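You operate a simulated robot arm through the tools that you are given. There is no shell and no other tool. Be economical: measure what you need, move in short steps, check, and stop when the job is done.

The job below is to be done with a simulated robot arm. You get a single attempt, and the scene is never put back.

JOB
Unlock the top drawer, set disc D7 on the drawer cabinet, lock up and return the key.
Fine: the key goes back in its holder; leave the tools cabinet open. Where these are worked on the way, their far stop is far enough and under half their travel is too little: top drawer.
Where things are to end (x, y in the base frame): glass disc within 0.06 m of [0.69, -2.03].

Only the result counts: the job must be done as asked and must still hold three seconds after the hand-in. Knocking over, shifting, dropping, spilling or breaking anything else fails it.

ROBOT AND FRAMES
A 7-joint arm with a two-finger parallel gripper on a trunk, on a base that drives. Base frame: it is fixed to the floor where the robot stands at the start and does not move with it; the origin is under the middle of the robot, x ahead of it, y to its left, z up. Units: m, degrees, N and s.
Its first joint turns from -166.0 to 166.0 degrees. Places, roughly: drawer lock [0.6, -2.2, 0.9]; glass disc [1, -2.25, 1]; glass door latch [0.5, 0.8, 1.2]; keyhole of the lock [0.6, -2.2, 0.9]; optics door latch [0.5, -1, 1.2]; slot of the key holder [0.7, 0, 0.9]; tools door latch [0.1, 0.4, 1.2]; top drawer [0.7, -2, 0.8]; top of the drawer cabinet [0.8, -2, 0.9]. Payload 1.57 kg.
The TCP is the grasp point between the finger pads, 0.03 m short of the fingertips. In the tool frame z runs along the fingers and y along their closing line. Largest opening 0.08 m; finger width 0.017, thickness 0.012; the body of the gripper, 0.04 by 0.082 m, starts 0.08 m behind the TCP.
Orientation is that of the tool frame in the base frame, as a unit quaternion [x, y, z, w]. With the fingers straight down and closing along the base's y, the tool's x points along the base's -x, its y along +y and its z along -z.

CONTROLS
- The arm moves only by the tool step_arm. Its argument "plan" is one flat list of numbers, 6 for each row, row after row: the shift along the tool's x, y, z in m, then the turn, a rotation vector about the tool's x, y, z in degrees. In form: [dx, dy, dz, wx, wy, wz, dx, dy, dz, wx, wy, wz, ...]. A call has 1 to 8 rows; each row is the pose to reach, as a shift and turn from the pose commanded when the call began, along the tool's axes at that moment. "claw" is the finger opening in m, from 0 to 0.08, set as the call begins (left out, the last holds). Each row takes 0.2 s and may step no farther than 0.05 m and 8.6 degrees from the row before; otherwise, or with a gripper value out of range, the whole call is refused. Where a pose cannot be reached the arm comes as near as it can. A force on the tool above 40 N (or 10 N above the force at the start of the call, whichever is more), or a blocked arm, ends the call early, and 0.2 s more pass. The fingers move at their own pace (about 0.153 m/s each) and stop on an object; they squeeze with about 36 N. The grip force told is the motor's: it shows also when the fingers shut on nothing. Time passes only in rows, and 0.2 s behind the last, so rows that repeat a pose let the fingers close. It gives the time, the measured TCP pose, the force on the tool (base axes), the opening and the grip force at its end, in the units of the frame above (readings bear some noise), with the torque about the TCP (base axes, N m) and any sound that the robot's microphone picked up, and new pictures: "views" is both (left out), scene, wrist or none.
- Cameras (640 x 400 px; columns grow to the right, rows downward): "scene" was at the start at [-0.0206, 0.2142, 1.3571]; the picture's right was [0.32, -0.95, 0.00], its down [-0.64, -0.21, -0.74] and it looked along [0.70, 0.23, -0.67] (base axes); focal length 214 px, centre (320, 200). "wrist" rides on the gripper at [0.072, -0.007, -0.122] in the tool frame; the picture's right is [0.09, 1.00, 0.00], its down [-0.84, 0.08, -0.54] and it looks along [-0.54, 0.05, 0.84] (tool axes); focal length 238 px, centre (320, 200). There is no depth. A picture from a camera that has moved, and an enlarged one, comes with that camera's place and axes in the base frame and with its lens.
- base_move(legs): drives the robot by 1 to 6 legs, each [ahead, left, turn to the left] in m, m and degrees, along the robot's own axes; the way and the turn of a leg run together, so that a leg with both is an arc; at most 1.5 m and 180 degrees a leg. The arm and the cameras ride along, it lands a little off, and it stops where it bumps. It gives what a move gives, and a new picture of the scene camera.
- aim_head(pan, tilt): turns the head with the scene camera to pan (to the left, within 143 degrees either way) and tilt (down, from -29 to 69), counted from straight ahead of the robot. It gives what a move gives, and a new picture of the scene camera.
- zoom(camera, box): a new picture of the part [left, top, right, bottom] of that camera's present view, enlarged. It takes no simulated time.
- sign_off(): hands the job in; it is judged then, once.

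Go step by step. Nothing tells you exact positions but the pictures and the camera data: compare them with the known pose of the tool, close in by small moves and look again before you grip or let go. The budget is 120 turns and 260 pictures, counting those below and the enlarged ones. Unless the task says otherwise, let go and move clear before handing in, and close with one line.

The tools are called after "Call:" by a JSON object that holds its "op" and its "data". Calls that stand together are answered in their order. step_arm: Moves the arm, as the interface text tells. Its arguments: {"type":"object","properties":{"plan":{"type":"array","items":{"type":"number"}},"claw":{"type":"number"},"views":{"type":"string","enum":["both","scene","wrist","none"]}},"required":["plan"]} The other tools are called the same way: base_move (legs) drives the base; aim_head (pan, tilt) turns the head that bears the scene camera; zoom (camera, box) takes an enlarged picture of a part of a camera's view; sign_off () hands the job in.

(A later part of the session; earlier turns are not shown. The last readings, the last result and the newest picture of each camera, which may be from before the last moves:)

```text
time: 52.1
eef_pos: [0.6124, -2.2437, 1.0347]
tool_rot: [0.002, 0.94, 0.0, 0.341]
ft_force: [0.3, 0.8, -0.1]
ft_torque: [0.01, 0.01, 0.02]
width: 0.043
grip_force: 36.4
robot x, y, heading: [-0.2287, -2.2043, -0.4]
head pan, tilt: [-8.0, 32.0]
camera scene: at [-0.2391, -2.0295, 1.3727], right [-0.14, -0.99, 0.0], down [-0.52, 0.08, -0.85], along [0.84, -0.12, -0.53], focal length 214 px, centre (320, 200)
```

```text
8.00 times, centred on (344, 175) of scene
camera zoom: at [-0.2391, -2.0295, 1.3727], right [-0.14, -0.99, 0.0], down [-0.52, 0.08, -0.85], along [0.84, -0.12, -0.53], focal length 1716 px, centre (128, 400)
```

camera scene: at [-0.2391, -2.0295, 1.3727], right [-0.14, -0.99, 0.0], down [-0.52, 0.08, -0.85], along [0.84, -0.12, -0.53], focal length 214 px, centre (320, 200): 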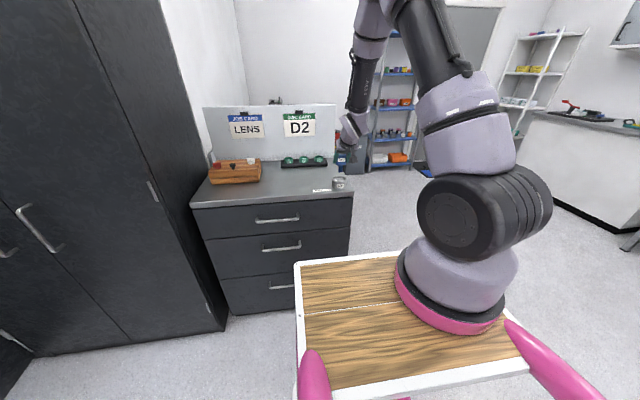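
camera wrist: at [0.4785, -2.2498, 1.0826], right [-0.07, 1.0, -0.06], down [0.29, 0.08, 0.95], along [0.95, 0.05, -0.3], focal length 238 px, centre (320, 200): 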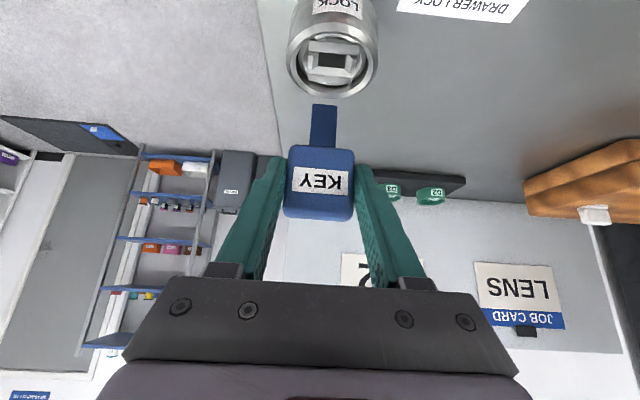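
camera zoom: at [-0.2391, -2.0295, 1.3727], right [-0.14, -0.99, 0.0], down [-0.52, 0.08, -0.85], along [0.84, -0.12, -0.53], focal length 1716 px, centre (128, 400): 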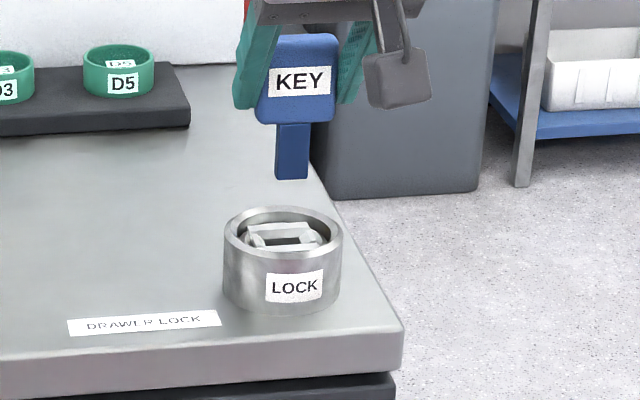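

Triangulating, the blade tip is about 4 mm too far forward and 2.5 mm too far right of the slot, 38 mm above it. I'll correct and lower by 30 mm.

Call:
{"op": "step_arm", "data": {"plan": [0.011, 0.0025, 0.0103, 0, 0, 0, 0.022, 0.0025, 0.0207, 0, 0, 0, 0.022, 0.0025, 0.0207, 0, 0, 0], "views": "none"}}

Call:
{"op": "zoom", "data": {"camera": "wrist", "box": [272, 40, 384, 160]}}

Call:
{"op": "zoom", "data": {"camera": "scene", "box": [320, 155, 368, 200]}}

```text
time: 53.0
eef_pos: [0.6074, -2.2397, 1.0054]
tool_rot: [0.002, 0.94, 0.0, 0.341]
ft_force: [1.0, -0.1, -0.7]
ft_torque: [-0.01, -0.01, 0.03]
width: 0.043
grip_force: 35.8
robot x, y, heading: [-0.2282, -2.2017, -0.3]
head pan, tilt: [-8.0, 32.0]
```

```text
3.33 times, centred on (328, 100) of wrist
camera zoom: at [0.4746, -2.2468, 1.0516], right [-0.07, 1.0, -0.06], down [0.3, 0.08, 0.95], along [0.95, 0.05, -0.3], focal length 794 px, centre (293, 533)
```

zoom: 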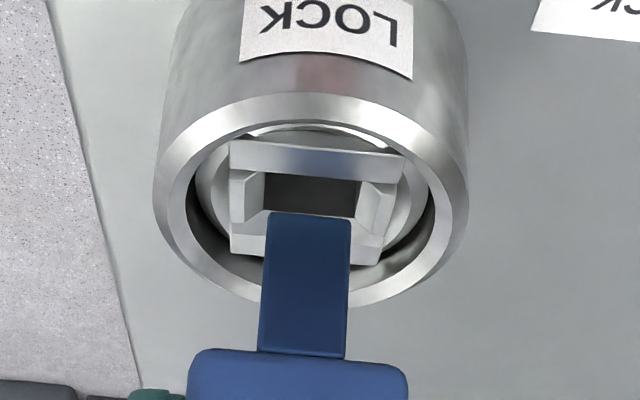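

```text
8.89 times, centred on (344, 178) of scene
camera zoom: at [-0.2392, -2.0295, 1.3726], right [-0.14, -0.99, 0.0], down [-0.52, 0.08, -0.85], along [0.84, -0.12, -0.53], focal length 1906 px, centre (107, 400)
```

zoom: 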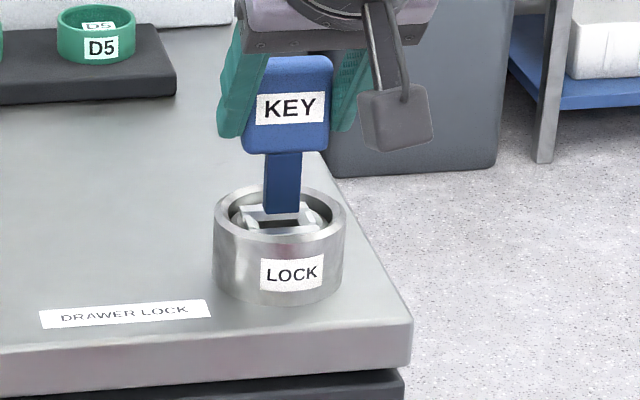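

Aligned within about a millimetre. Lowering slowly into the slot.

Call:
{"op": "step_arm", "data": {"plan": [0.0026, 0.0005, 0.0031, 0, 0, 0, 0.0051, 0.0005, 0.0061, 0, 0, 0, 0.0077, 0.0005, 0.0092, 0, 0, 0, 0.0103, 0.0005, 0.0123, 0, 0, 0, 0.0129, 0.0005, 0.0153, 0, 0, 0], "views": "none"}}

Call:
{"op": "zoom", "data": {"camera": "wrist", "box": [272, 40, 384, 160]}}

Call:
{"op": "zoom", "data": {"camera": "scene", "box": [320, 155, 368, 200]}}

```text
time: 54.1
eef_pos: [0.6084, -2.2387, 0.9846]
tool_rot: [0.001, 0.94, 0.001, 0.341]
ft_force: [0.3, -0.2, -1.6]
ft_torque: [-0.01, -0.01, 0.01]
width: 0.0433
grip_force: 35.7
robot x, y, heading: [-0.2303, -2.2047, -0.3]
head pan, tilt: [-8.0, 32.0]
```

```text
3.33 times, centred on (328, 100) of wrist
camera zoom: at [0.4741, -2.2456, 1.0308], right [-0.07, 1.0, -0.06], down [0.3, 0.08, 0.95], along [0.95, 0.05, -0.3], focal length 794 px, centre (293, 533)
```

zoom: 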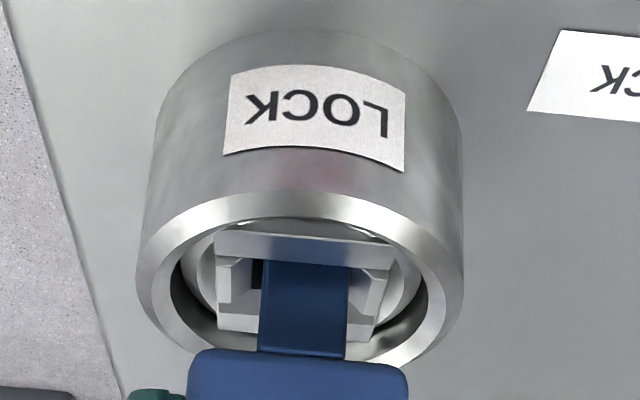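

```text
8.89 times, centred on (344, 178) of scene
camera zoom: at [-0.2392, -2.0295, 1.3726], right [-0.14, -0.99, 0.0], down [-0.52, 0.08, -0.85], along [0.84, -0.12, -0.53], focal length 1906 px, centre (107, 400)
```

zoom: 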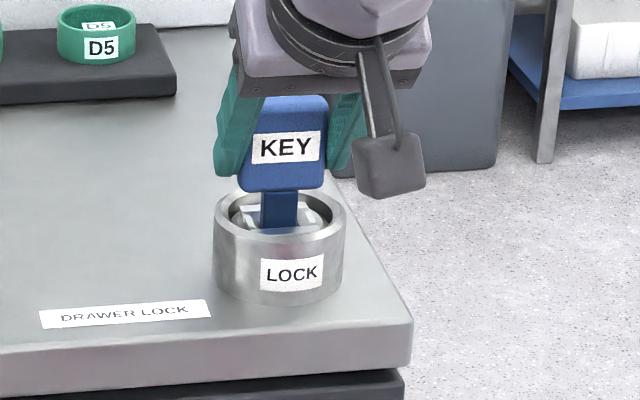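

The blade has entered the funnel with no force. Continue down gently.

Call:
{"op": "step_arm", "data": {"plan": [0.0026, 0, 0.0031, 0, 0, 0, 0.0051, 0, 0.0061, 0, 0, 0, 0.0077, 0, 0.0092, 0, 0, 0, 0.0103, 0, 0.0123, 0, 0, 0, 0.0116, 0, 0.0138, 0, 0, 0], "views": "none"}}

Call:
{"op": "zoom", "data": {"camera": "wrist", "box": [272, 40, 384, 160]}}

Call:
{"op": "zoom", "data": {"camera": "scene", "box": [320, 155, 368, 200]}}

```text
time: 55.1
eef_pos: [0.6104, -2.2389, 0.9764]
tool_rot: [0.0, 0.938, 0.001, 0.347]
ft_force: [-5.1, -1.9, 13.5]
ft_torque: [-0.13, 0.22, -0.03]
width: 0.0434
grip_force: 35.9
robot x, y, heading: [-0.2288, -2.2039, -0.4]
head pan, tilt: [-8.0, 32.0]
stopped in row 4: the force on the tool passed its limit at 46 N (the readings are from after the stop); the commanded pose is now the measured one
```

```text
3.33 times, centred on (328, 100) of wrist
camera zoom: at [0.4755, -2.2455, 1.0212], right [-0.07, 1.0, -0.06], down [0.28, 0.08, 0.96], along [0.96, 0.05, -0.29], focal length 794 px, centre (293, 533)
```

zoom: 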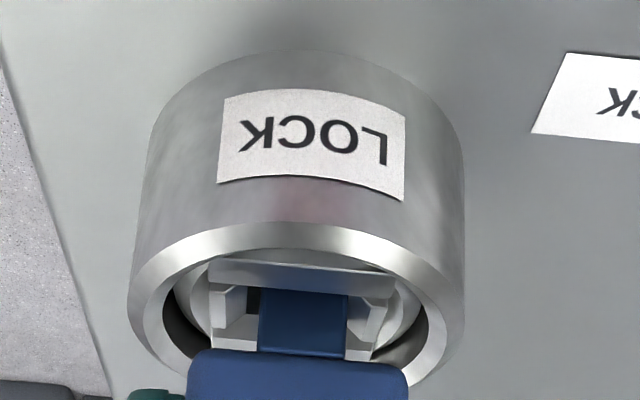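

```text
8.89 times, centred on (344, 178) of scene
camera zoom: at [-0.24, -2.0296, 1.3726], right [-0.14, -0.99, 0.0], down [-0.52, 0.08, -0.85], along [0.84, -0.12, -0.53], focal length 1906 px, centre (107, 400)
```

zoom: 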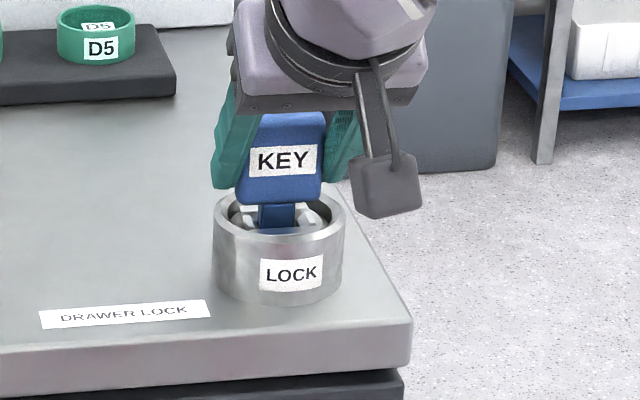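

Contact: forces show the tip catching the far (+x) side of the funnel, and the picture shows it slightly to +y. Lift 4 mm, shift -2 mm x and -1.5 mm y, and try again.

Call:
{"op": "step_arm", "data": {"plan": [-0.001, -0.0015, -0.0043, 0, 0.6, 0, 0.0016, -0.0015, -0.0013, 0, 0.6, 0, 0.0041, -0.0015, 0.0018, 0, 0.6, 0, 0.0066, -0.0015, 0.0049, 0, 0.6, 0, 0.0092, -0.0015, 0.0079, 0, 0.6, 0, 0.0117, -0.0015, 0.011, 0, 0.6, 0], "views": "none"}}

Call:
{"op": "zoom", "data": {"camera": "wrist", "box": [272, 40, 384, 160]}}

```text
time: 55.9
eef_pos: [0.6109, -2.2415, 0.9756]
tool_rot: [0.001, 0.939, 0.001, 0.345]
ft_force: [-1.2, -0.3, 10.0]
ft_torque: [-0.03, -0.07, 0.01]
width: 0.0431
grip_force: 36.4
robot x, y, heading: [-0.2272, -2.2041, 0.0]
head pan, tilt: [-8.0, 32.0]
stopped in row 3: the force on the tool passed its limit at 45 N (the readings are from after the stop); the commanded pose is now the measured one
```

```text
3.33 times, centred on (328, 100) of wrist
camera zoom: at [0.4759, -2.2472, 1.0216], right [-0.07, 1.0, -0.06], down [0.29, 0.07, 0.95], along [0.96, 0.05, -0.29], focal length 794 px, centre (293, 533)
```

zoom: 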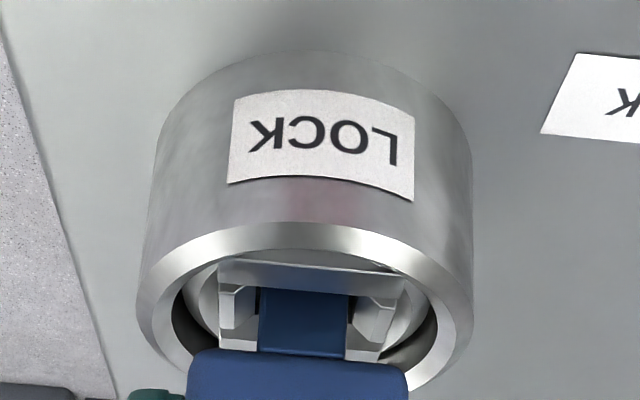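

Both tries bottom out at the same height (z ≈ 0.976), with the blade ~2 cm in, so it appears seated. I'll release, back off along the tool axis, and regrasp with the tool vertical so I can turn it with the wrist.

Call:
{"op": "step_arm", "data": {"plan": [0, 0, 0, 0, 0, 0, 0, 0, 0, 0, 0, 0], "claw": 0.08, "views": "none"}}

Call:
{"op": "step_arm", "data": {"plan": [0, 0, -0.03, 0, 0, 0, 0, 0, -0.07, 0, 0, 0, 0, 0, -0.1, 0, 0, 0], "views": "both"}}

Call:
{"op": "zoom", "data": {"camera": "wrist", "box": [250, 60, 400, 160]}}

Call:
{"op": "zoom", "data": {"camera": "scene", "box": [320, 155, 368, 200]}}

```text
time: 56.5
eef_pos: [0.6105, -2.2412, 0.9745]
tool_rot: [0.001, 0.939, 0.001, 0.343]
ft_force: [-0.4, 0.2, 0.0]
ft_torque: [0.05, -0.02, 0.04]
width: 0.0798
grip_force: 0.1
robot x, y, heading: [-0.2277, -2.2074, -0.2]
head pan, tilt: [-8.0, 32.0]
```

```text
time: 57.3
eef_pos: [0.5449, -2.2411, 1.0505]
tool_rot: [0.0, 0.94, 0.002, 0.343]
ft_force: [0.1, -0.2, 0.5]
ft_torque: [-0.04, 0.01, -0.01]
width: 0.0798
grip_force: 0.0
robot x, y, heading: [-0.2288, -2.21, -0.3]
head pan, tilt: [-8.0, 32.0]
camera scene: at [-0.2388, -2.0295, 1.3726], right [-0.14, -0.99, 0.0], down [-0.52, 0.08, -0.85], along [0.84, -0.12, -0.53], focal length 214 px, centre (320, 200)
camera wrist: at [0.4111, -2.2475, 1.0966], right [-0.07, 1.0, -0.06], down [0.29, 0.08, 0.95], along [0.95, 0.05, -0.3], focal length 238 px, centre (320, 200)
```

scene: 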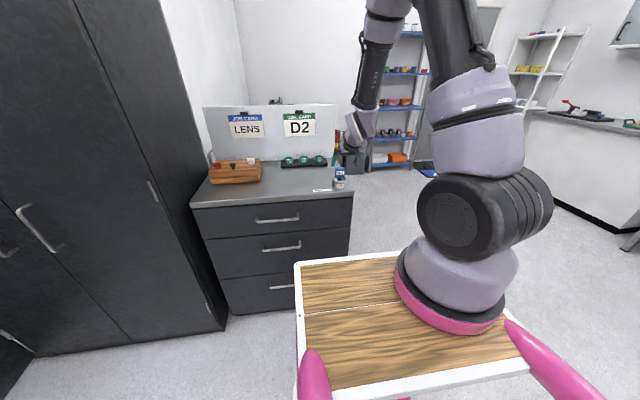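
wrist: 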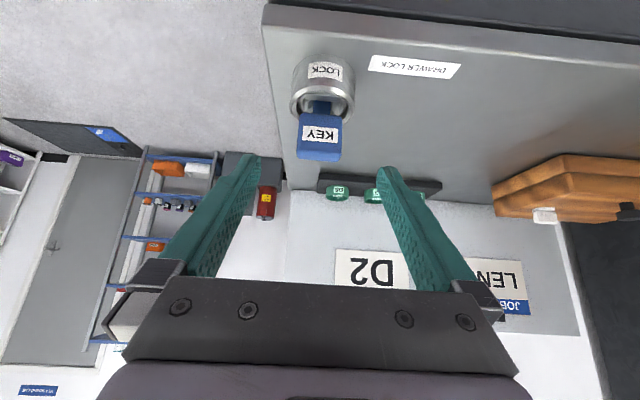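

```text
4.00 times, centred on (325, 110) of wrist
camera zoom: at [0.4111, -2.2475, 1.0966], right [-0.07, 1.0, -0.06], down [0.29, 0.08, 0.95], along [0.95, 0.05, -0.3], focal length 953 px, centre (300, 560)
```

zoom: 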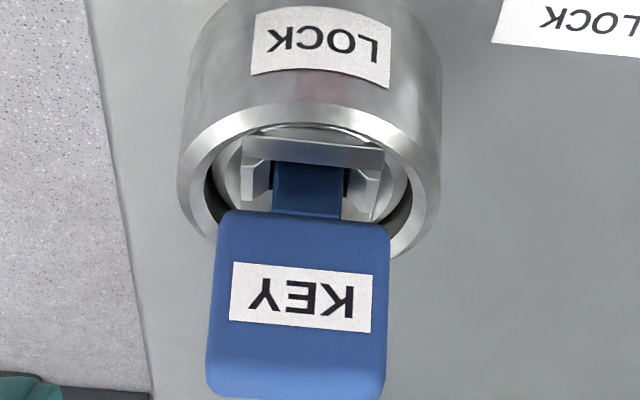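

```text
8.89 times, centred on (344, 178) of scene
camera zoom: at [-0.2388, -2.0295, 1.3726], right [-0.14, -0.99, 0.0], down [-0.52, 0.08, -0.85], along [0.84, -0.12, -0.53], focal length 1906 px, centre (107, 400)
```

zoom: 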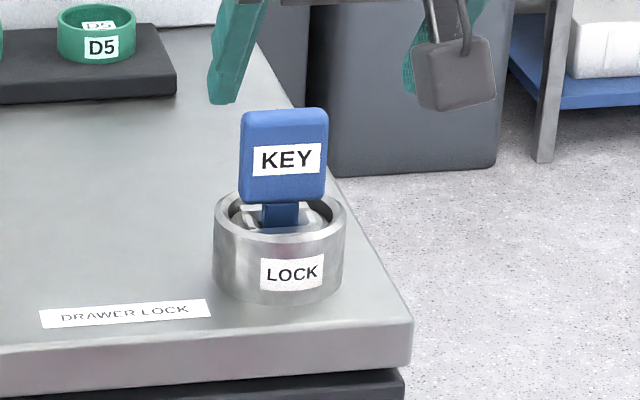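

The key stands upright in the lock, head centre near [0.613, -2.241, 0.972]. Raise, go vertical, and hover over it.

Call:
{"op": "step_arm", "data": {"plan": [-0.016, 0, -0.019, 0, 8, 0, -0.032, 0, -0.038, 0, 16, 0, -0.0459, 0, -0.0111, 0, 24, 0, -0.0591, 0, 0.0104, 0, 32, 0, -0.0658, -0.0005, 0.0291, 0, 40, 0, -0.0658, -0.0005, 0.0291, 0, 40, 0], "views": "both"}}

Call:
{"op": "zoom", "data": {"camera": "wrist", "box": [240, 100, 400, 200]}}

```text
time: 58.7
eef_pos: [0.6148, -2.2408, 1.0708]
tool_rot: [0.001, 1.0, 0.002, 0.001]
ft_force: [-0.4, 0.2, 0.2]
ft_torque: [-0.04, -0.03, 0.02]
width: 0.0802
grip_force: 0.0
robot x, y, heading: [-0.2278, -2.2081, -0.3]
head pan, tilt: [-8.0, 32.0]
camera scene: at [-0.2395, -2.0295, 1.3726], right [-0.14, -0.99, 0.0], down [-0.52, 0.08, -0.85], along [0.84, -0.12, -0.53], focal length 214 px, centre (320, 200)
camera wrist: at [0.5425, -2.2475, 1.1924], right [-0.09, 1.0, 0.0], down [0.84, 0.08, 0.54], along [0.54, 0.05, -0.84], focal length 238 px, centre (320, 200)
```

scene: 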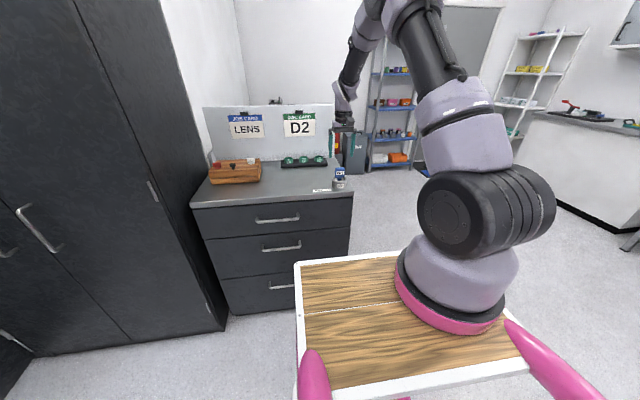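
wrist: 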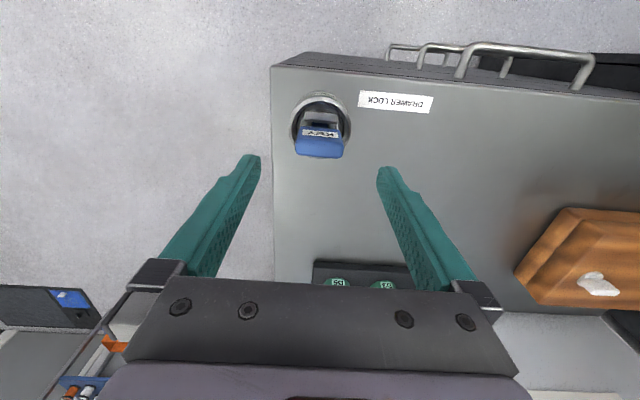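

```text
4.00 times, centred on (320, 150) of wrist
camera zoom: at [0.5425, -2.2475, 1.1924], right [-0.09, 1.0, 0.0], down [0.84, 0.08, 0.54], along [0.54, 0.05, -0.84], focal length 953 px, centre (320, 400)
```

zoom: 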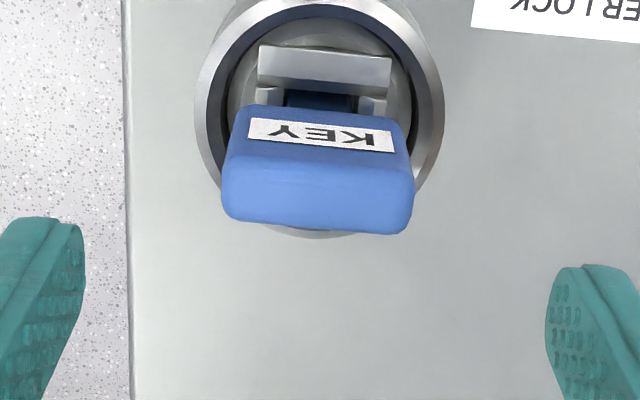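

Head top centre about [0.617, -2.241]. Descend vertically and grip the head.

Call:
{"op": "step_arm", "data": {"plan": [-0.002, 0, 0.03, 0, 0, 0, -0.002, 0, 0.06, 0, 0, 0, -0.002, 0, 0.078, 0, 0, 0, -0.002, 0, 0.088, 0, 0, 0, -0.002, 0, 0.088, 0, 0, 0], "views": "none"}}

Call:
{"op": "step_arm", "data": {"plan": [0, 0, 0, 0, 0, 0, 0, 0, 0, 0, 0, 0, 0, 0, 0, 0, 0, 0], "claw": 0.02, "views": "both"}}

```text
time: 59.9
eef_pos: [0.6169, -2.2415, 0.9832]
tool_rot: [0.001, 1.0, 0.001, 0.002]
ft_force: [-0.4, -0.3, 0.6]
ft_torque: [0.01, -0.01, -0.02]
width: 0.0799
grip_force: 0.1
robot x, y, heading: [-0.2314, -2.2033, -0.0]
head pan, tilt: [-8.0, 32.0]
```

```text
time: 60.7
eef_pos: [0.6168, -2.2413, 0.9831]
tool_rot: [0.001, 1.0, 0.002, 0.001]
ft_force: [0.8, 0.5, -0.5]
ft_torque: [0.0, 0.01, -0.02]
width: 0.0432
grip_force: 36.0
robot x, y, heading: [-0.2272, -2.2044, 0.1]
head pan, tilt: [-8.0, 32.0]
camera scene: at [-0.2393, -2.0296, 1.3726], right [-0.14, -0.99, 0.0], down [-0.52, 0.08, -0.85], along [0.84, -0.12, -0.53], focal length 214 px, centre (320, 200)
camera wrist: at [0.5437, -2.2478, 1.1041], right [-0.09, 1.0, 0.0], down [0.84, 0.07, 0.54], along [0.54, 0.05, -0.84], focal length 238 px, centre (320, 200)
```

scene: 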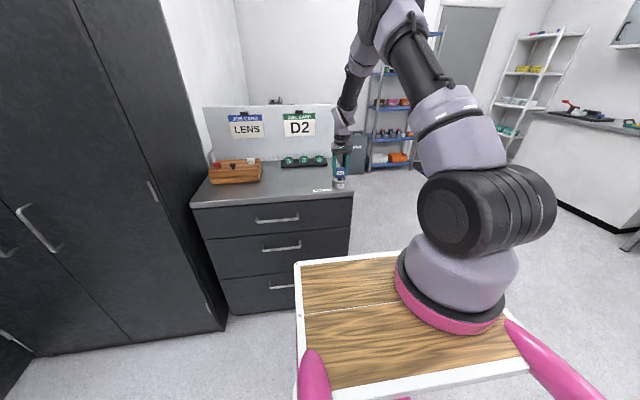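
wrist: 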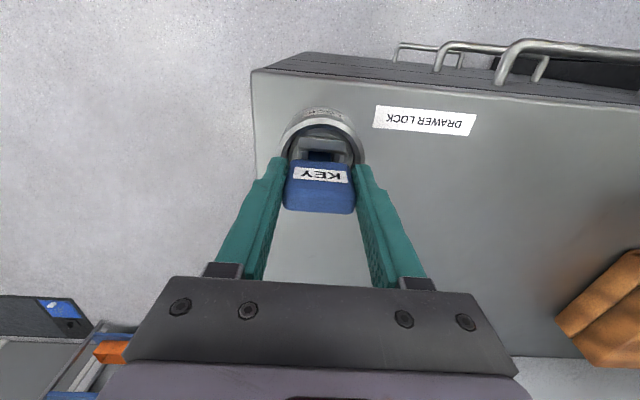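

Gripped vertically. Press lightly to check seating, then try a small turn one way (clockwise from above).

Call:
{"op": "step_arm", "data": {"plan": [0, 0, 0.002, 0, 0, 0, 0, 0, 0.004, 0, 0, 0], "views": "none"}}

Call:
{"op": "step_arm", "data": {"plan": [0, 0, 0, 0, 0, 4, 0, 0, 0, 0, 0, 8], "views": "none"}}

```text
time: 61.3
eef_pos: [0.6167, -2.2416, 0.9826]
tool_rot: [0.001, 1.0, 0.002, 0.003]
ft_force: [-10.2, -1.5, 36.5]
ft_torque: [-0.11, 0.53, 0.02]
width: 0.0431
grip_force: 36.3
robot x, y, heading: [-0.2262, -2.2072, -0.2]
head pan, tilt: [-8.0, 32.0]
```

```text
time: 61.9
eef_pos: [0.6153, -2.241, 0.983]
tool_rot: [0.068, 0.998, 0.002, 0.003]
ft_force: [-13.1, -1.1, 17.8]
ft_torque: [-0.17, 0.71, -0.02]
width: 0.0433
grip_force: 36.0
robot x, y, heading: [-0.2309, -2.2019, -0.2]
head pan, tilt: [-8.0, 32.0]
stopped in row 2: the force on the tool passed its limit at 49 N (the readings are from after the stop); the commanded pose is now the measured one
```

Call:
{"op": "step_arm", "data": {"plan": [0, 0, -0.0015, 0, 0, 0, 0, 0, -0.0015, 0, 0, 0], "views": "none"}}

Call:
{"op": "zoom", "data": {"camera": "wrist", "box": [264, 80, 384, 220]}}

Call:
{"op": "zoom", "data": {"camera": "scene", "box": [320, 165, 360, 195]}}

```text
time: 62.5
eef_pos: [0.6174, -2.241, 0.9829]
tool_rot: [0.068, 0.998, 0.001, 0.003]
ft_force: [-12.8, 0.6, 8.6]
ft_torque: [-0.05, 0.69, 0.03]
width: 0.0434
grip_force: 35.4
robot x, y, heading: [-0.2267, -2.2039, 0.0]
head pan, tilt: [-8.0, 32.0]
```

```text
2.86 times, centred on (324, 150) of wrist
camera zoom: at [0.5433, -2.2377, 1.1036], right [0.04, 1.0, 0.0], down [0.84, -0.04, 0.55], along [0.55, -0.02, -0.84], focal length 681 px, centre (309, 343)
```

zoom: 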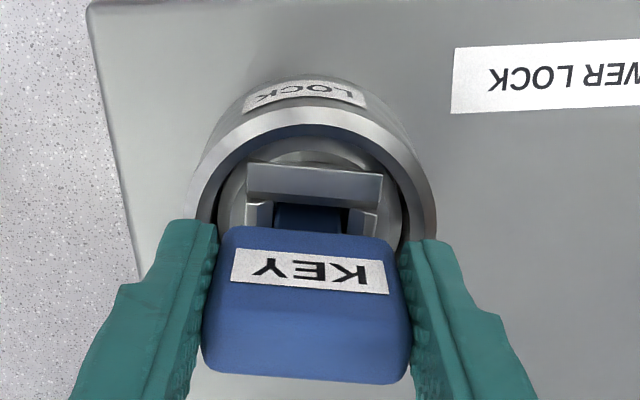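

```text
13.33 times, centred on (340, 180) of scene
camera zoom: at [-0.2403, -2.0295, 1.3726], right [-0.14, -0.99, 0.0], down [-0.52, 0.08, -0.85], along [0.84, -0.12, -0.53], focal length 2860 px, centre (53, 467)
```

zoom: 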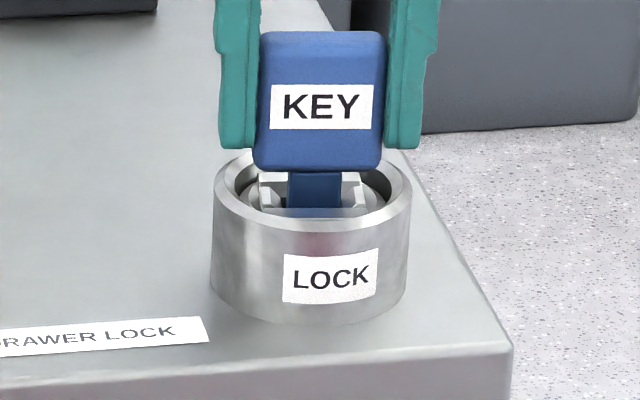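

The lock insert turned along with the key, freely, so the key is engaged. I'll relax the side load and keep turning clockwise.

Call:
{"op": "step_arm", "data": {"plan": [0.0015, 0, -0.0005, 0, 0, 8, 0.0015, 0, -0.0005, 0, 0, 16, 0.0015, 0, -0.0005, 0, 0, 24, 0.0015, 0, -0.0005, 0, 0, 32], "views": "none"}}

Call:
{"op": "zoom", "data": {"camera": "scene", "box": [320, 165, 360, 195]}}

```text
time: 63.5
eef_pos: [0.6162, -2.2407, 0.9829]
tool_rot: [0.342, 0.94, 0.003, 0.001]
ft_force: [-3.2, 4.4, -0.9]
ft_torque: [0.32, 0.17, 0.03]
width: 0.0434
grip_force: 36.1
robot x, y, heading: [-0.2272, -2.2033, -0.3]
head pan, tilt: [-8.0, 32.0]
```

```text
13.33 times, centred on (340, 180) of scene
camera zoom: at [-0.2394, -2.0293, 1.3726], right [-0.14, -0.99, 0.0], down [-0.52, 0.08, -0.85], along [0.84, -0.12, -0.53], focal length 2860 px, centre (53, 467)
```

zoom: 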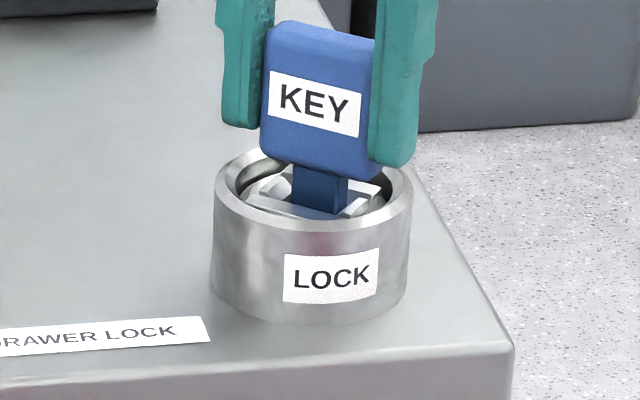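

Turning well (40°). Continue to about 90°.

Call:
{"op": "step_arm", "data": {"plan": [0, 0, 0, 0, 0, 8, 0, 0, 0, 0, 0, 16, 0, 0, 0, 0, 0, 24, 0, 0, 0, 0, 0, 32, 0, 0, 0, 0, 0, 40, 0, 0, 0, 0, 0, 48, 0, 0, 0, 0, 0, 52], "views": "none"}}

Call:
{"op": "zoom", "data": {"camera": "scene", "box": [320, 165, 360, 195]}}

```text
time: 65.1
eef_pos: [0.6176, -2.2377, 0.9845]
tool_rot: [0.718, 0.696, 0.004, 0.002]
ft_force: [14.1, 22.4, 2.4]
ft_torque: [1.19, -0.8, 0.31]
width: 0.0434
grip_force: 36.1
robot x, y, heading: [-0.2293, -2.2042, -0.3]
head pan, tilt: [-8.0, 32.0]
```

```text
13.33 times, centred on (340, 180) of scene
camera zoom: at [-0.2388, -2.0286, 1.3725], right [-0.14, -0.99, 0.0], down [-0.52, 0.07, -0.85], along [0.84, -0.12, -0.53], focal length 2860 px, centre (53, 467)
```

zoom: 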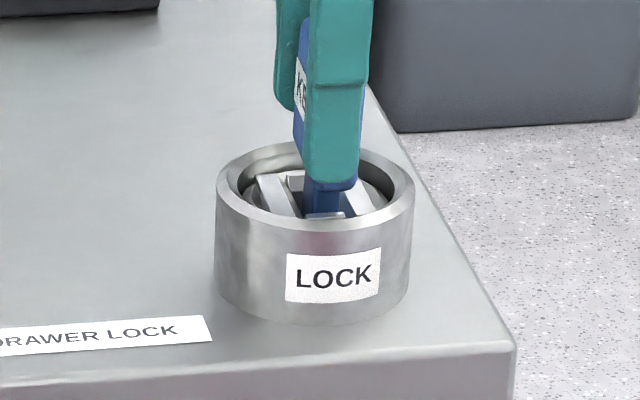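

Turned ~91° with torque now rising — likely the end stop. Relax the side load, then release the key and lift away.

Call:
{"op": "step_arm", "data": {"plan": [0.002, 0.0015, 0, 0, 0, -1.5, 0.002, 0.0015, 0, 0, 0, -1.5], "views": "none"}}

```text
time: 65.7
eef_pos: [0.6176, -2.2386, 0.9834]
tool_rot: [0.709, 0.705, 0.003, 0.001]
ft_force: [6.5, 15.5, 5.8]
ft_torque: [0.8, -0.37, 0.12]
width: 0.0433
grip_force: 35.7
robot x, y, heading: [-0.2306, -2.202, -0.5]
head pan, tilt: [-8.0, 32.0]
```

Call:
{"op": "step_arm", "data": {"plan": [0.003, 0.001, 0, 0, 0, 0, 0.003, 0.001, 0, 0, 0, 0], "views": "none"}}

Call:
{"op": "step_arm", "data": {"plan": [0, 0, 0, 0, 0, 0, 0, 0, 0, 0, 0, 0], "claw": 0.08, "views": "none"}}

Call:
{"op": "step_arm", "data": {"plan": [0, 0, -0.04, 0, 0, 0, 0, 0, -0.08, 0, 0, 0, 0, 0, -0.12, 0, 0, 0], "views": "both"}}

Call:
{"op": "zoom", "data": {"camera": "scene", "box": [320, 165, 360, 195]}}

```text
time: 66.3
eef_pos: [0.6185, -2.2386, 0.9834]
tool_rot: [0.709, 0.705, 0.002, 0.002]
ft_force: [-2.9, -0.1, 4.5]
ft_torque: [-0.07, 0.18, -0.03]
width: 0.0435
grip_force: 35.4
robot x, y, heading: [-0.232, -2.2056, -0.0]
head pan, tilt: [-8.0, 32.0]
```

```text
time: 66.9
eef_pos: [0.6189, -2.2353, 0.9831]
tool_rot: [0.709, 0.705, 0.003, 0.001]
ft_force: [-0.7, 0.7, -0.1]
ft_torque: [0.0, -0.01, -0.01]
width: 0.0799
grip_force: 0.0
robot x, y, heading: [-0.2296, -2.2042, -0.2]
head pan, tilt: [-8.0, 32.0]
```

```text
time: 67.7
eef_pos: [0.6177, -2.2379, 1.103]
tool_rot: [0.709, 0.705, 0.003, 0.0]
ft_force: [0.3, -0.3, -0.7]
ft_torque: [-0.02, 0.0, 0.0]
width: 0.0801
grip_force: 0.1
robot x, y, heading: [-0.2235, -2.2044, -0.1]
head pan, tilt: [-8.0, 32.0]
camera scene: at [-0.239, -2.0294, 1.3726], right [-0.14, -0.99, 0.0], down [-0.52, 0.08, -0.85], along [0.84, -0.12, -0.53], focal length 214 px, centre (320, 200)
camera wrist: at [0.6105, -2.1648, 1.2239], right [1.0, 0.09, 0.01], down [0.07, -0.84, 0.54], along [0.05, -0.54, -0.84], focal length 238 px, centre (320, 200)
```

scene: 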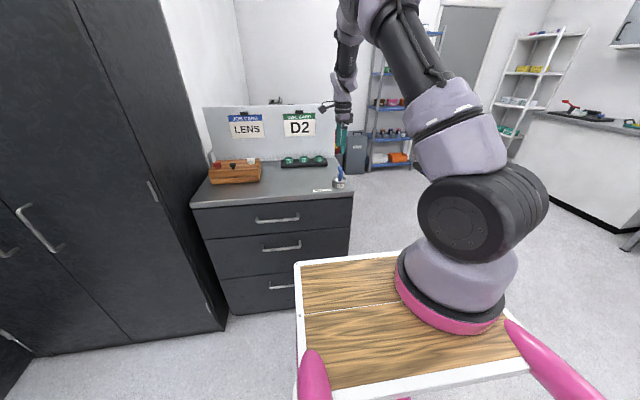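
wrist: 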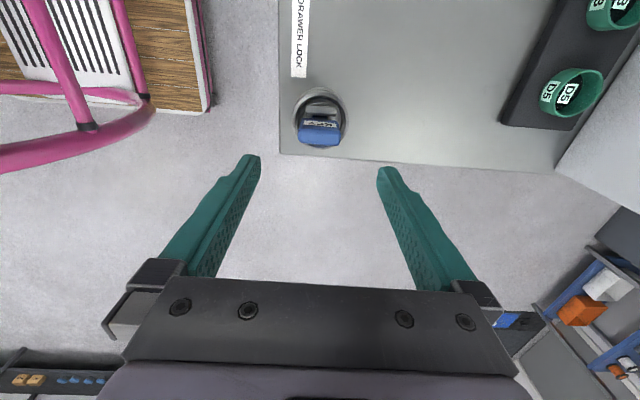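

```text
13.33 times, centred on (340, 180) of scene
camera zoom: at [-0.239, -2.0294, 1.3726], right [-0.14, -0.99, 0.0], down [-0.52, 0.08, -0.85], along [0.84, -0.12, -0.53], focal length 2860 px, centre (53, 467)
```

zoom: 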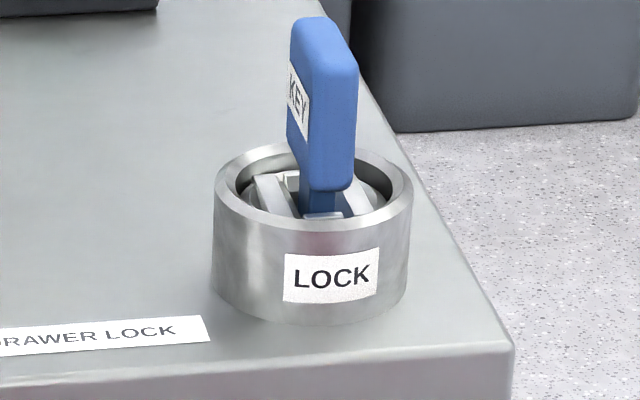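

The key stays turned in the lock. The top drawer handle bar is at about [0.518, -1.96, 0.81], 4.5 cm in front of the face; the gripper's closing line is already along x, good for gripping the bar from above. Shift the base back and left.

Call:
{"op": "base_move", "data": {"legs": [[-0.1, 0.25, 0]]}}

Call:
{"op": "step_arm", "data": {"plan": [0, 0, 0, 0, 0, 0], "views": "wrist"}}

Call:
{"op": "zoom", "data": {"camera": "scene", "box": [220, 160, 380, 260]}}

```text
time: 69.6
eef_pos: [0.5198, -1.9854, 1.1028]
tool_rot: [0.708, 0.706, 0.004, 0.0]
ft_force: [0.3, 0.9, 0.2]
ft_torque: [0.02, 0.01, -0.01]
width: 0.08
grip_force: 0.0
robot x, y, heading: [-0.3266, -1.9549, 0.0]
head pan, tilt: [-8.0, 32.0]
camera scene: at [-0.3385, -1.7802, 1.3726], right [-0.14, -0.99, 0.0], down [-0.52, 0.07, -0.85], along [0.84, -0.12, -0.53], focal length 214 px, centre (320, 200)
```

scene: 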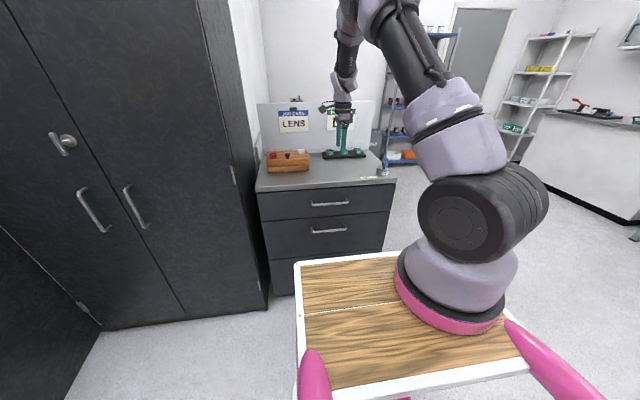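

```text
time: 70.0
eef_pos: [0.5186, -1.9853, 1.1035]
tool_rot: [0.708, 0.706, 0.003, 0.001]
ft_force: [0.0, 0.4, 0.3]
ft_torque: [-0.01, -0.03, -0.01]
width: 0.0799
grip_force: 0.1
robot x, y, heading: [-0.3279, -1.9572, 0.1]
head pan, tilt: [-8.0, 32.0]
camera wrist: at [0.5115, -1.9136, 1.2239], right [1.0, 0.09, 0.01], down [0.07, -0.84, 0.54], along [0.05, -0.54, -0.84], focal length 238 px, centre (320, 200)
```

wrist: 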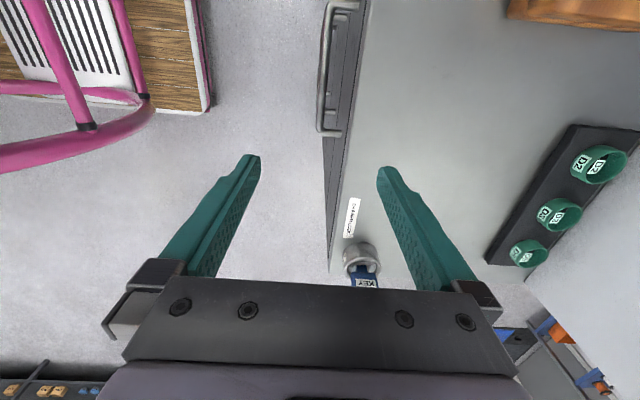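

```text
4.00 times, centred on (300, 210) of scene
camera zoom: at [-0.3385, -1.7802, 1.3726], right [-0.14, -0.99, 0.0], down [-0.52, 0.07, -0.85], along [0.84, -0.12, -0.53], focal length 858 px, centre (400, 160)
```

zoom: 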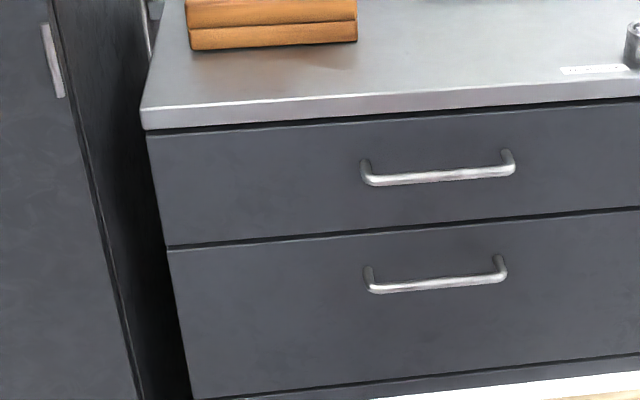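

Bar refined to about x 0.523, z 0.803, y from -2.03 to -1.865; slab front x 0.562, top z 0.898. Descend to just above the bar with an 8° lean and a smaller opening, then check.

Call:
{"op": "step_arm", "data": {"plan": [0.002, 0.001, 0.045, -4, 0, 0, 0.004, 0.002, 0.09, -8, 0, 0, 0.006, 0.003, 0.135, -8, 0, 0, 0.008, 0.004, 0.18, -8, 0, 0, 0.01, 0.004, 0.22, -8, 0, 0, 0.01, 0.004, 0.22, -8, 0, 0], "claw": 0.04, "views": "wrist"}}

Call:
{"op": "zoom", "data": {"camera": "scene", "box": [290, 140, 370, 220]}}

```text
time: 71.4
eef_pos: [0.5245, -1.9762, 0.8824]
tool_rot: [0.706, 0.705, 0.052, 0.05]
ft_force: [0.7, 1.0, 0.3]
ft_torque: [-0.03, 0.0, -0.02]
width: 0.04
grip_force: 0.0
robot x, y, heading: [-0.3268, -1.9537, 0.0]
head pan, tilt: [-8.0, 32.0]
camera wrist: at [0.4995, -1.9036, 1.0018], right [0.99, 0.09, 0.15], down [0.0, -0.84, 0.54], along [0.17, -0.54, -0.83], focal length 238 px, centre (320, 200)
```

wrist: 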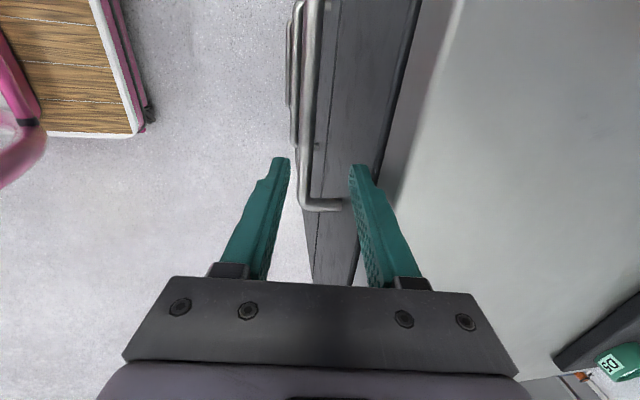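

```text
5.00 times, centred on (330, 180) of scene
camera zoom: at [-0.3386, -1.7802, 1.3726], right [-0.14, -0.99, 0.0], down [-0.52, 0.07, -0.85], along [0.84, -0.12, -0.53], focal length 1072 px, centre (270, 300)
```

zoom: 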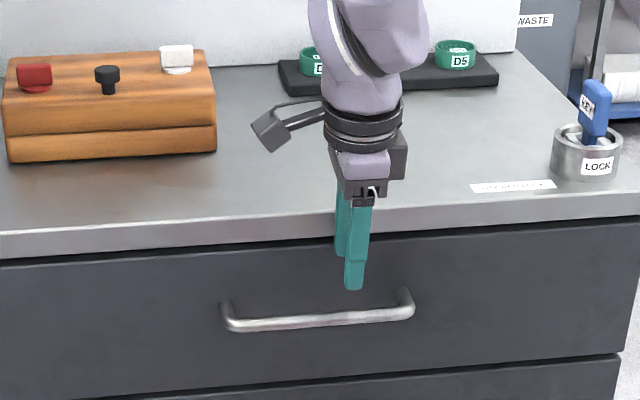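

Bar confirmed at x 0.523. Correct slightly and descend to straddle the bar, then close.

Call:
{"op": "step_arm", "data": {"plan": [0.02, -0.006, 0.018, 0, 0, 0, 0.02, -0.0095, 0.038, 0, 0, 0, 0.02, -0.0123, 0.0588, 0, 0, 0, 0.02, -0.0123, 0.0588, 0, 0, 0], "views": "wrist"}}

Call:
{"op": "zoom", "data": {"camera": "scene", "box": [290, 140, 370, 220]}}

```text
time: 72.4
eef_pos: [0.5217, -1.9541, 0.8213]
tool_rot: [0.706, 0.705, 0.053, 0.051]
ft_force: [-0.1, 0.1, 0.4]
ft_torque: [-0.02, -0.01, -0.02]
width: 0.04
grip_force: 0.1
robot x, y, heading: [-0.3274, -1.9576, -0.1]
head pan, tilt: [-8.0, 32.0]
camera wrist: at [0.4967, -1.883, 0.9413], right [0.99, 0.09, 0.15], down [0.0, -0.84, 0.54], along [0.17, -0.54, -0.83], focal length 238 px, centre (320, 200)
```

wrist: 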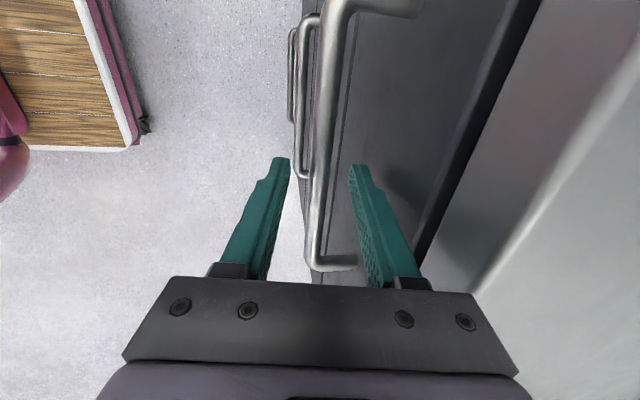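

```text
5.00 times, centred on (330, 180) of scene
camera zoom: at [-0.3385, -1.7802, 1.3726], right [-0.14, -0.99, 0.0], down [-0.52, 0.07, -0.85], along [0.84, -0.12, -0.53], focal length 1072 px, centre (270, 300)
```

zoom: 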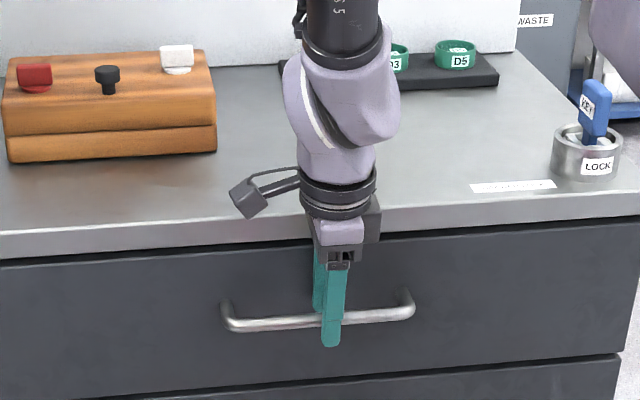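

The bar lies between the fingers. Close on it and begin a gentle pull.

Call:
{"op": "step_arm", "data": {"plan": [0, 0, 0, 0, 0, 0, 0, 0, 0, 0, 0, 0], "claw": 0.0, "views": "none"}}

Call:
{"op": "step_arm", "data": {"plan": [0, -0.0198, -0.0028, 0, 0, 0, 0, -0.0396, -0.0056, 0, 0, 0], "views": "wrist"}}

```text
time: 73.0
eef_pos: [0.5215, -1.9547, 0.823]
tool_rot: [0.705, 0.705, 0.052, 0.05]
ft_force: [1.9, -0.1, -1.4]
ft_torque: [-0.08, -0.05, 0.55]
width: 0.0138
grip_force: 30.3
robot x, y, heading: [-0.3333, -1.9557, -0.1]
head pan, tilt: [-8.0, 32.0]
```

```text
time: 73.6
eef_pos: [0.4812, -1.9557, 0.8223]
tool_rot: [0.706, 0.705, 0.052, 0.05]
ft_force: [-1.0, -2.8, -2.0]
ft_torque: [-0.06, 0.07, 0.5]
width: 0.0135
grip_force: 30.1
robot x, y, heading: [-0.3287, -1.9527, 0.0]
head pan, tilt: [-8.0, 32.0]
camera wrist: at [0.4561, -1.8831, 0.9414], right [0.99, 0.09, 0.14], down [0.0, -0.84, 0.55], along [0.17, -0.54, -0.83], focal length 238 px, centre (320, 200)
```

wrist: 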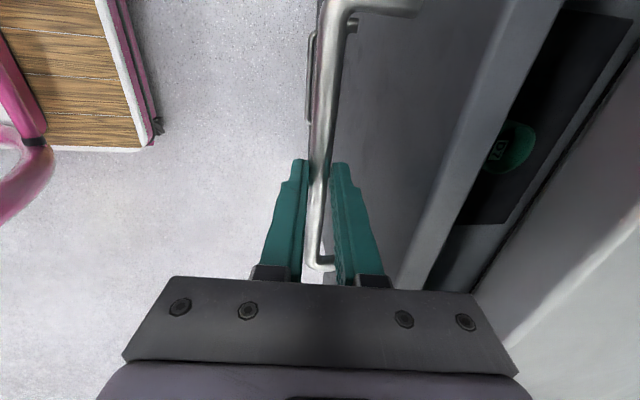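

The drawer is unlocked and sliding; a green disc is inside. Pull on to the far stop.

Call:
{"op": "step_arm", "data": {"plan": [0, -0.0396, -0.0056, 0, 0, 0, 0, -0.0792, -0.0111, 0, 0, 0, 0, -0.1188, -0.0167, 0, 0, 0, 0, -0.1584, -0.0223, 0, 0, 0, 0, -0.188, -0.0264, 0, 0, 0], "views": "both"}}

```text
time: 74.8
eef_pos: [0.2914, -1.9547, 0.8207]
tool_rot: [0.706, 0.704, 0.051, 0.051]
ft_force: [-0.3, -13.1, 19.9]
ft_torque: [-0.62, -0.02, 0.4]
width: 0.0141
grip_force: 30.9
robot x, y, heading: [-0.324, -1.9528, 0.0]
head pan, tilt: [-8.0, 32.0]
camera scene: at [-0.3389, -1.7808, 1.3727], right [-0.14, -0.99, 0.0], down [-0.52, 0.07, -0.85], along [0.84, -0.12, -0.53], focal length 214 px, centre (320, 200)
camera wrist: at [0.2661, -1.8825, 0.9399], right [0.99, 0.09, 0.14], down [-0.01, -0.84, 0.55], along [0.17, -0.54, -0.83], focal length 238 px, centre (320, 200)
```

scene: 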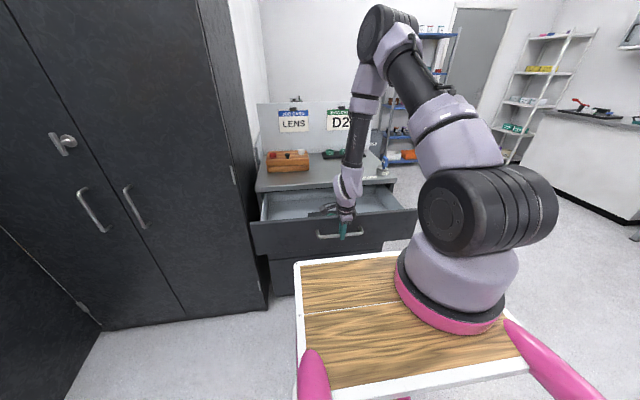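
wrist: 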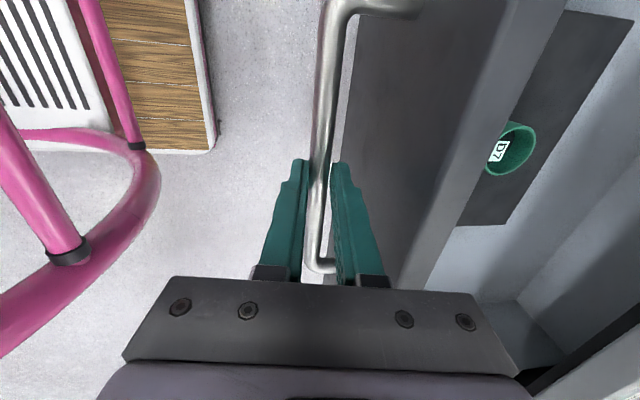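

Disc D7 is in the drawer. I'll pull a little more to find the stop.

Call:
{"op": "step_arm", "data": {"plan": [0, -0.0297, -0.0042, 0, 0, 0, 0, -0.0594, -0.0083, 0, 0, 0, 0, -0.08, -0.0112, 0, 0, 0], "views": "wrist"}}

```text
time: 75.7
eef_pos: [0.221, -1.9541, 0.8214]
tool_rot: [0.706, 0.703, 0.057, 0.058]
ft_force: [5.0, -3.8, -12.6]
ft_torque: [-0.5, -0.1, 0.47]
width: 0.0138
grip_force: 30.0
robot x, y, heading: [-0.3272, -1.9569, -0.0]
head pan, tilt: [-8.0, 32.0]
stopped in row 3: the force on the tool passed its limit at 48 N (the readings are from after the stop); the commanded pose is now the measured one
camera wrist: at [0.1952, -1.882, 0.9392], right [0.98, 0.09, 0.16], down [-0.01, -0.84, 0.55], along [0.18, -0.54, -0.82], focal length 238 px, centre (320, 200)
```

wrist: 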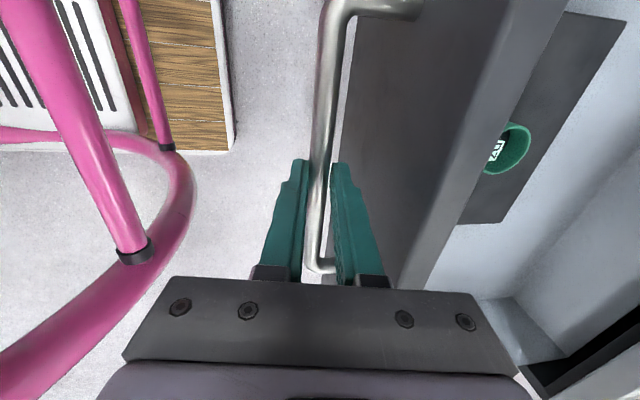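

Drawer is at its stop (0.30 m travel). Release the handle and rise for a look into the drawer.

Call:
{"op": "step_arm", "data": {"plan": [0, 0, 0, 0, 0, 0, 0, 0, 0, 0, 0, 0], "claw": 0.045, "views": "none"}}

Call:
{"op": "step_arm", "data": {"plan": [0, 0, -0.045, 0, 0, 0, 0, 0, -0.09, 0, 0, 0, 0, 0.02, -0.135, 4, 0, 0, 0, 0.05, -0.175, 8, 0, 0, 0, 0.09, -0.2, 8, 0, 0], "views": "both"}}

```text
time: 76.2
eef_pos: [0.221, -1.9542, 0.8207]
tool_rot: [0.706, 0.704, 0.057, 0.056]
ft_force: [-0.3, 0.4, 0.3]
ft_torque: [0.0, 0.0, 0.0]
width: 0.0449
grip_force: 0.1
robot x, y, heading: [-0.3281, -1.9558, -0.0]
head pan, tilt: [-8.0, 32.0]
```

```text
time: 77.5
eef_pos: [0.2765, -1.9555, 1.0324]
tool_rot: [0.708, 0.706, 0.008, 0.007]
ft_force: [-0.4, 0.8, 0.6]
ft_torque: [0.01, 0.0, -0.02]
width: 0.0448
grip_force: 0.1
out of reach, approached as far as the arm can: row 2
robot x, y, heading: [-0.3282, -1.9543, -0.4]
head pan, tilt: [-8.0, 32.0]
camera scene: at [-0.3384, -1.7801, 1.3726], right [-0.14, -0.99, 0.0], down [-0.52, 0.07, -0.85], along [0.84, -0.12, -0.53], focal length 214 px, centre (320, 200)
camera wrist: at [0.2673, -1.8827, 1.1538], right [1.0, 0.09, 0.02], down [0.06, -0.84, 0.54], along [0.07, -0.54, -0.84], focal length 238 px, centre (320, 200)
```

scene: 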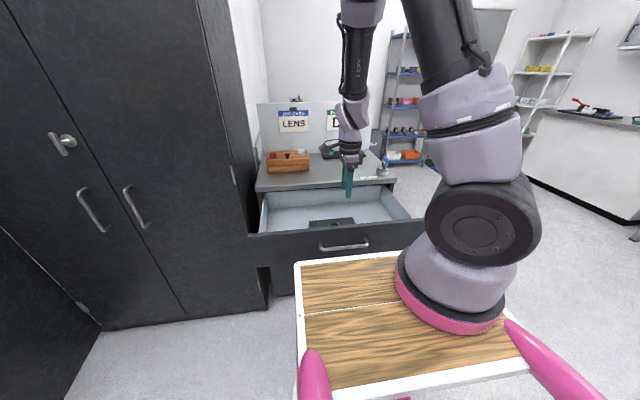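
wrist: 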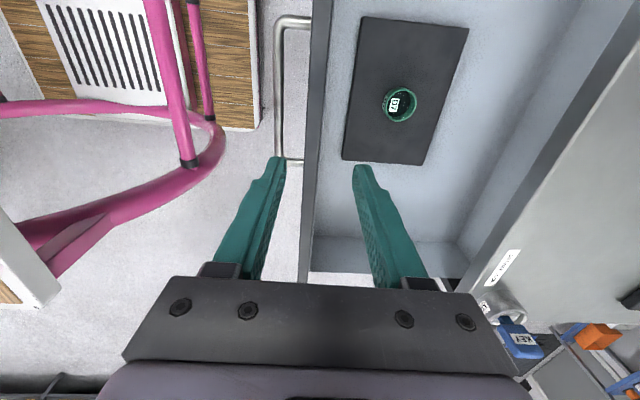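

D7 is at about [0.412, -1.947, 0.755]. Zoom for its shape.

Call:
{"op": "zoom", "data": {"camera": "wrist", "box": [360, 70, 440, 140]}}

Call:
{"op": "zoom", "data": {"camera": "scene", "box": [300, 210, 370, 240]}}

```text
5.71 times, centred on (400, 105) of wrist
camera zoom: at [0.2673, -1.8827, 1.1538], right [1.0, 0.09, 0.02], down [0.06, -0.84, 0.54], along [0.07, -0.54, -0.84], focal length 1362 px, centre (-137, 743)
```

zoom: 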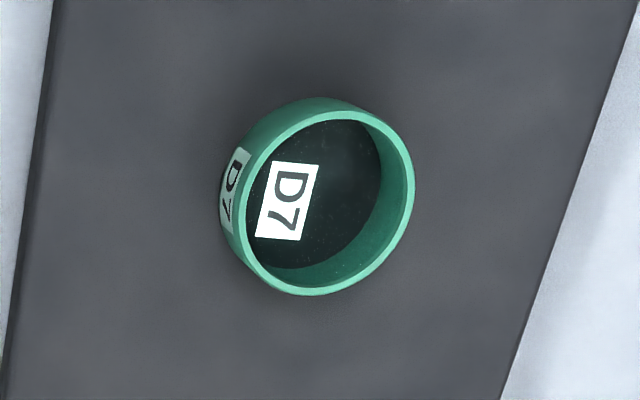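

```text
9.14 times, centred on (335, 225) of scene
camera zoom: at [-0.3384, -1.7801, 1.3726], right [-0.14, -0.99, 0.0], down [-0.52, 0.07, -0.85], along [0.84, -0.12, -0.53], focal length 1961 px, centre (183, -29)
```

zoom: 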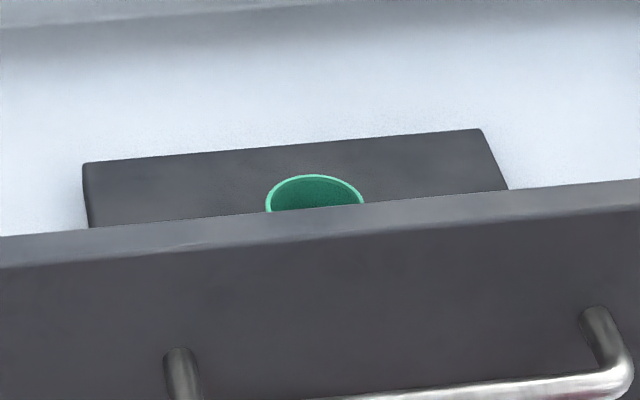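

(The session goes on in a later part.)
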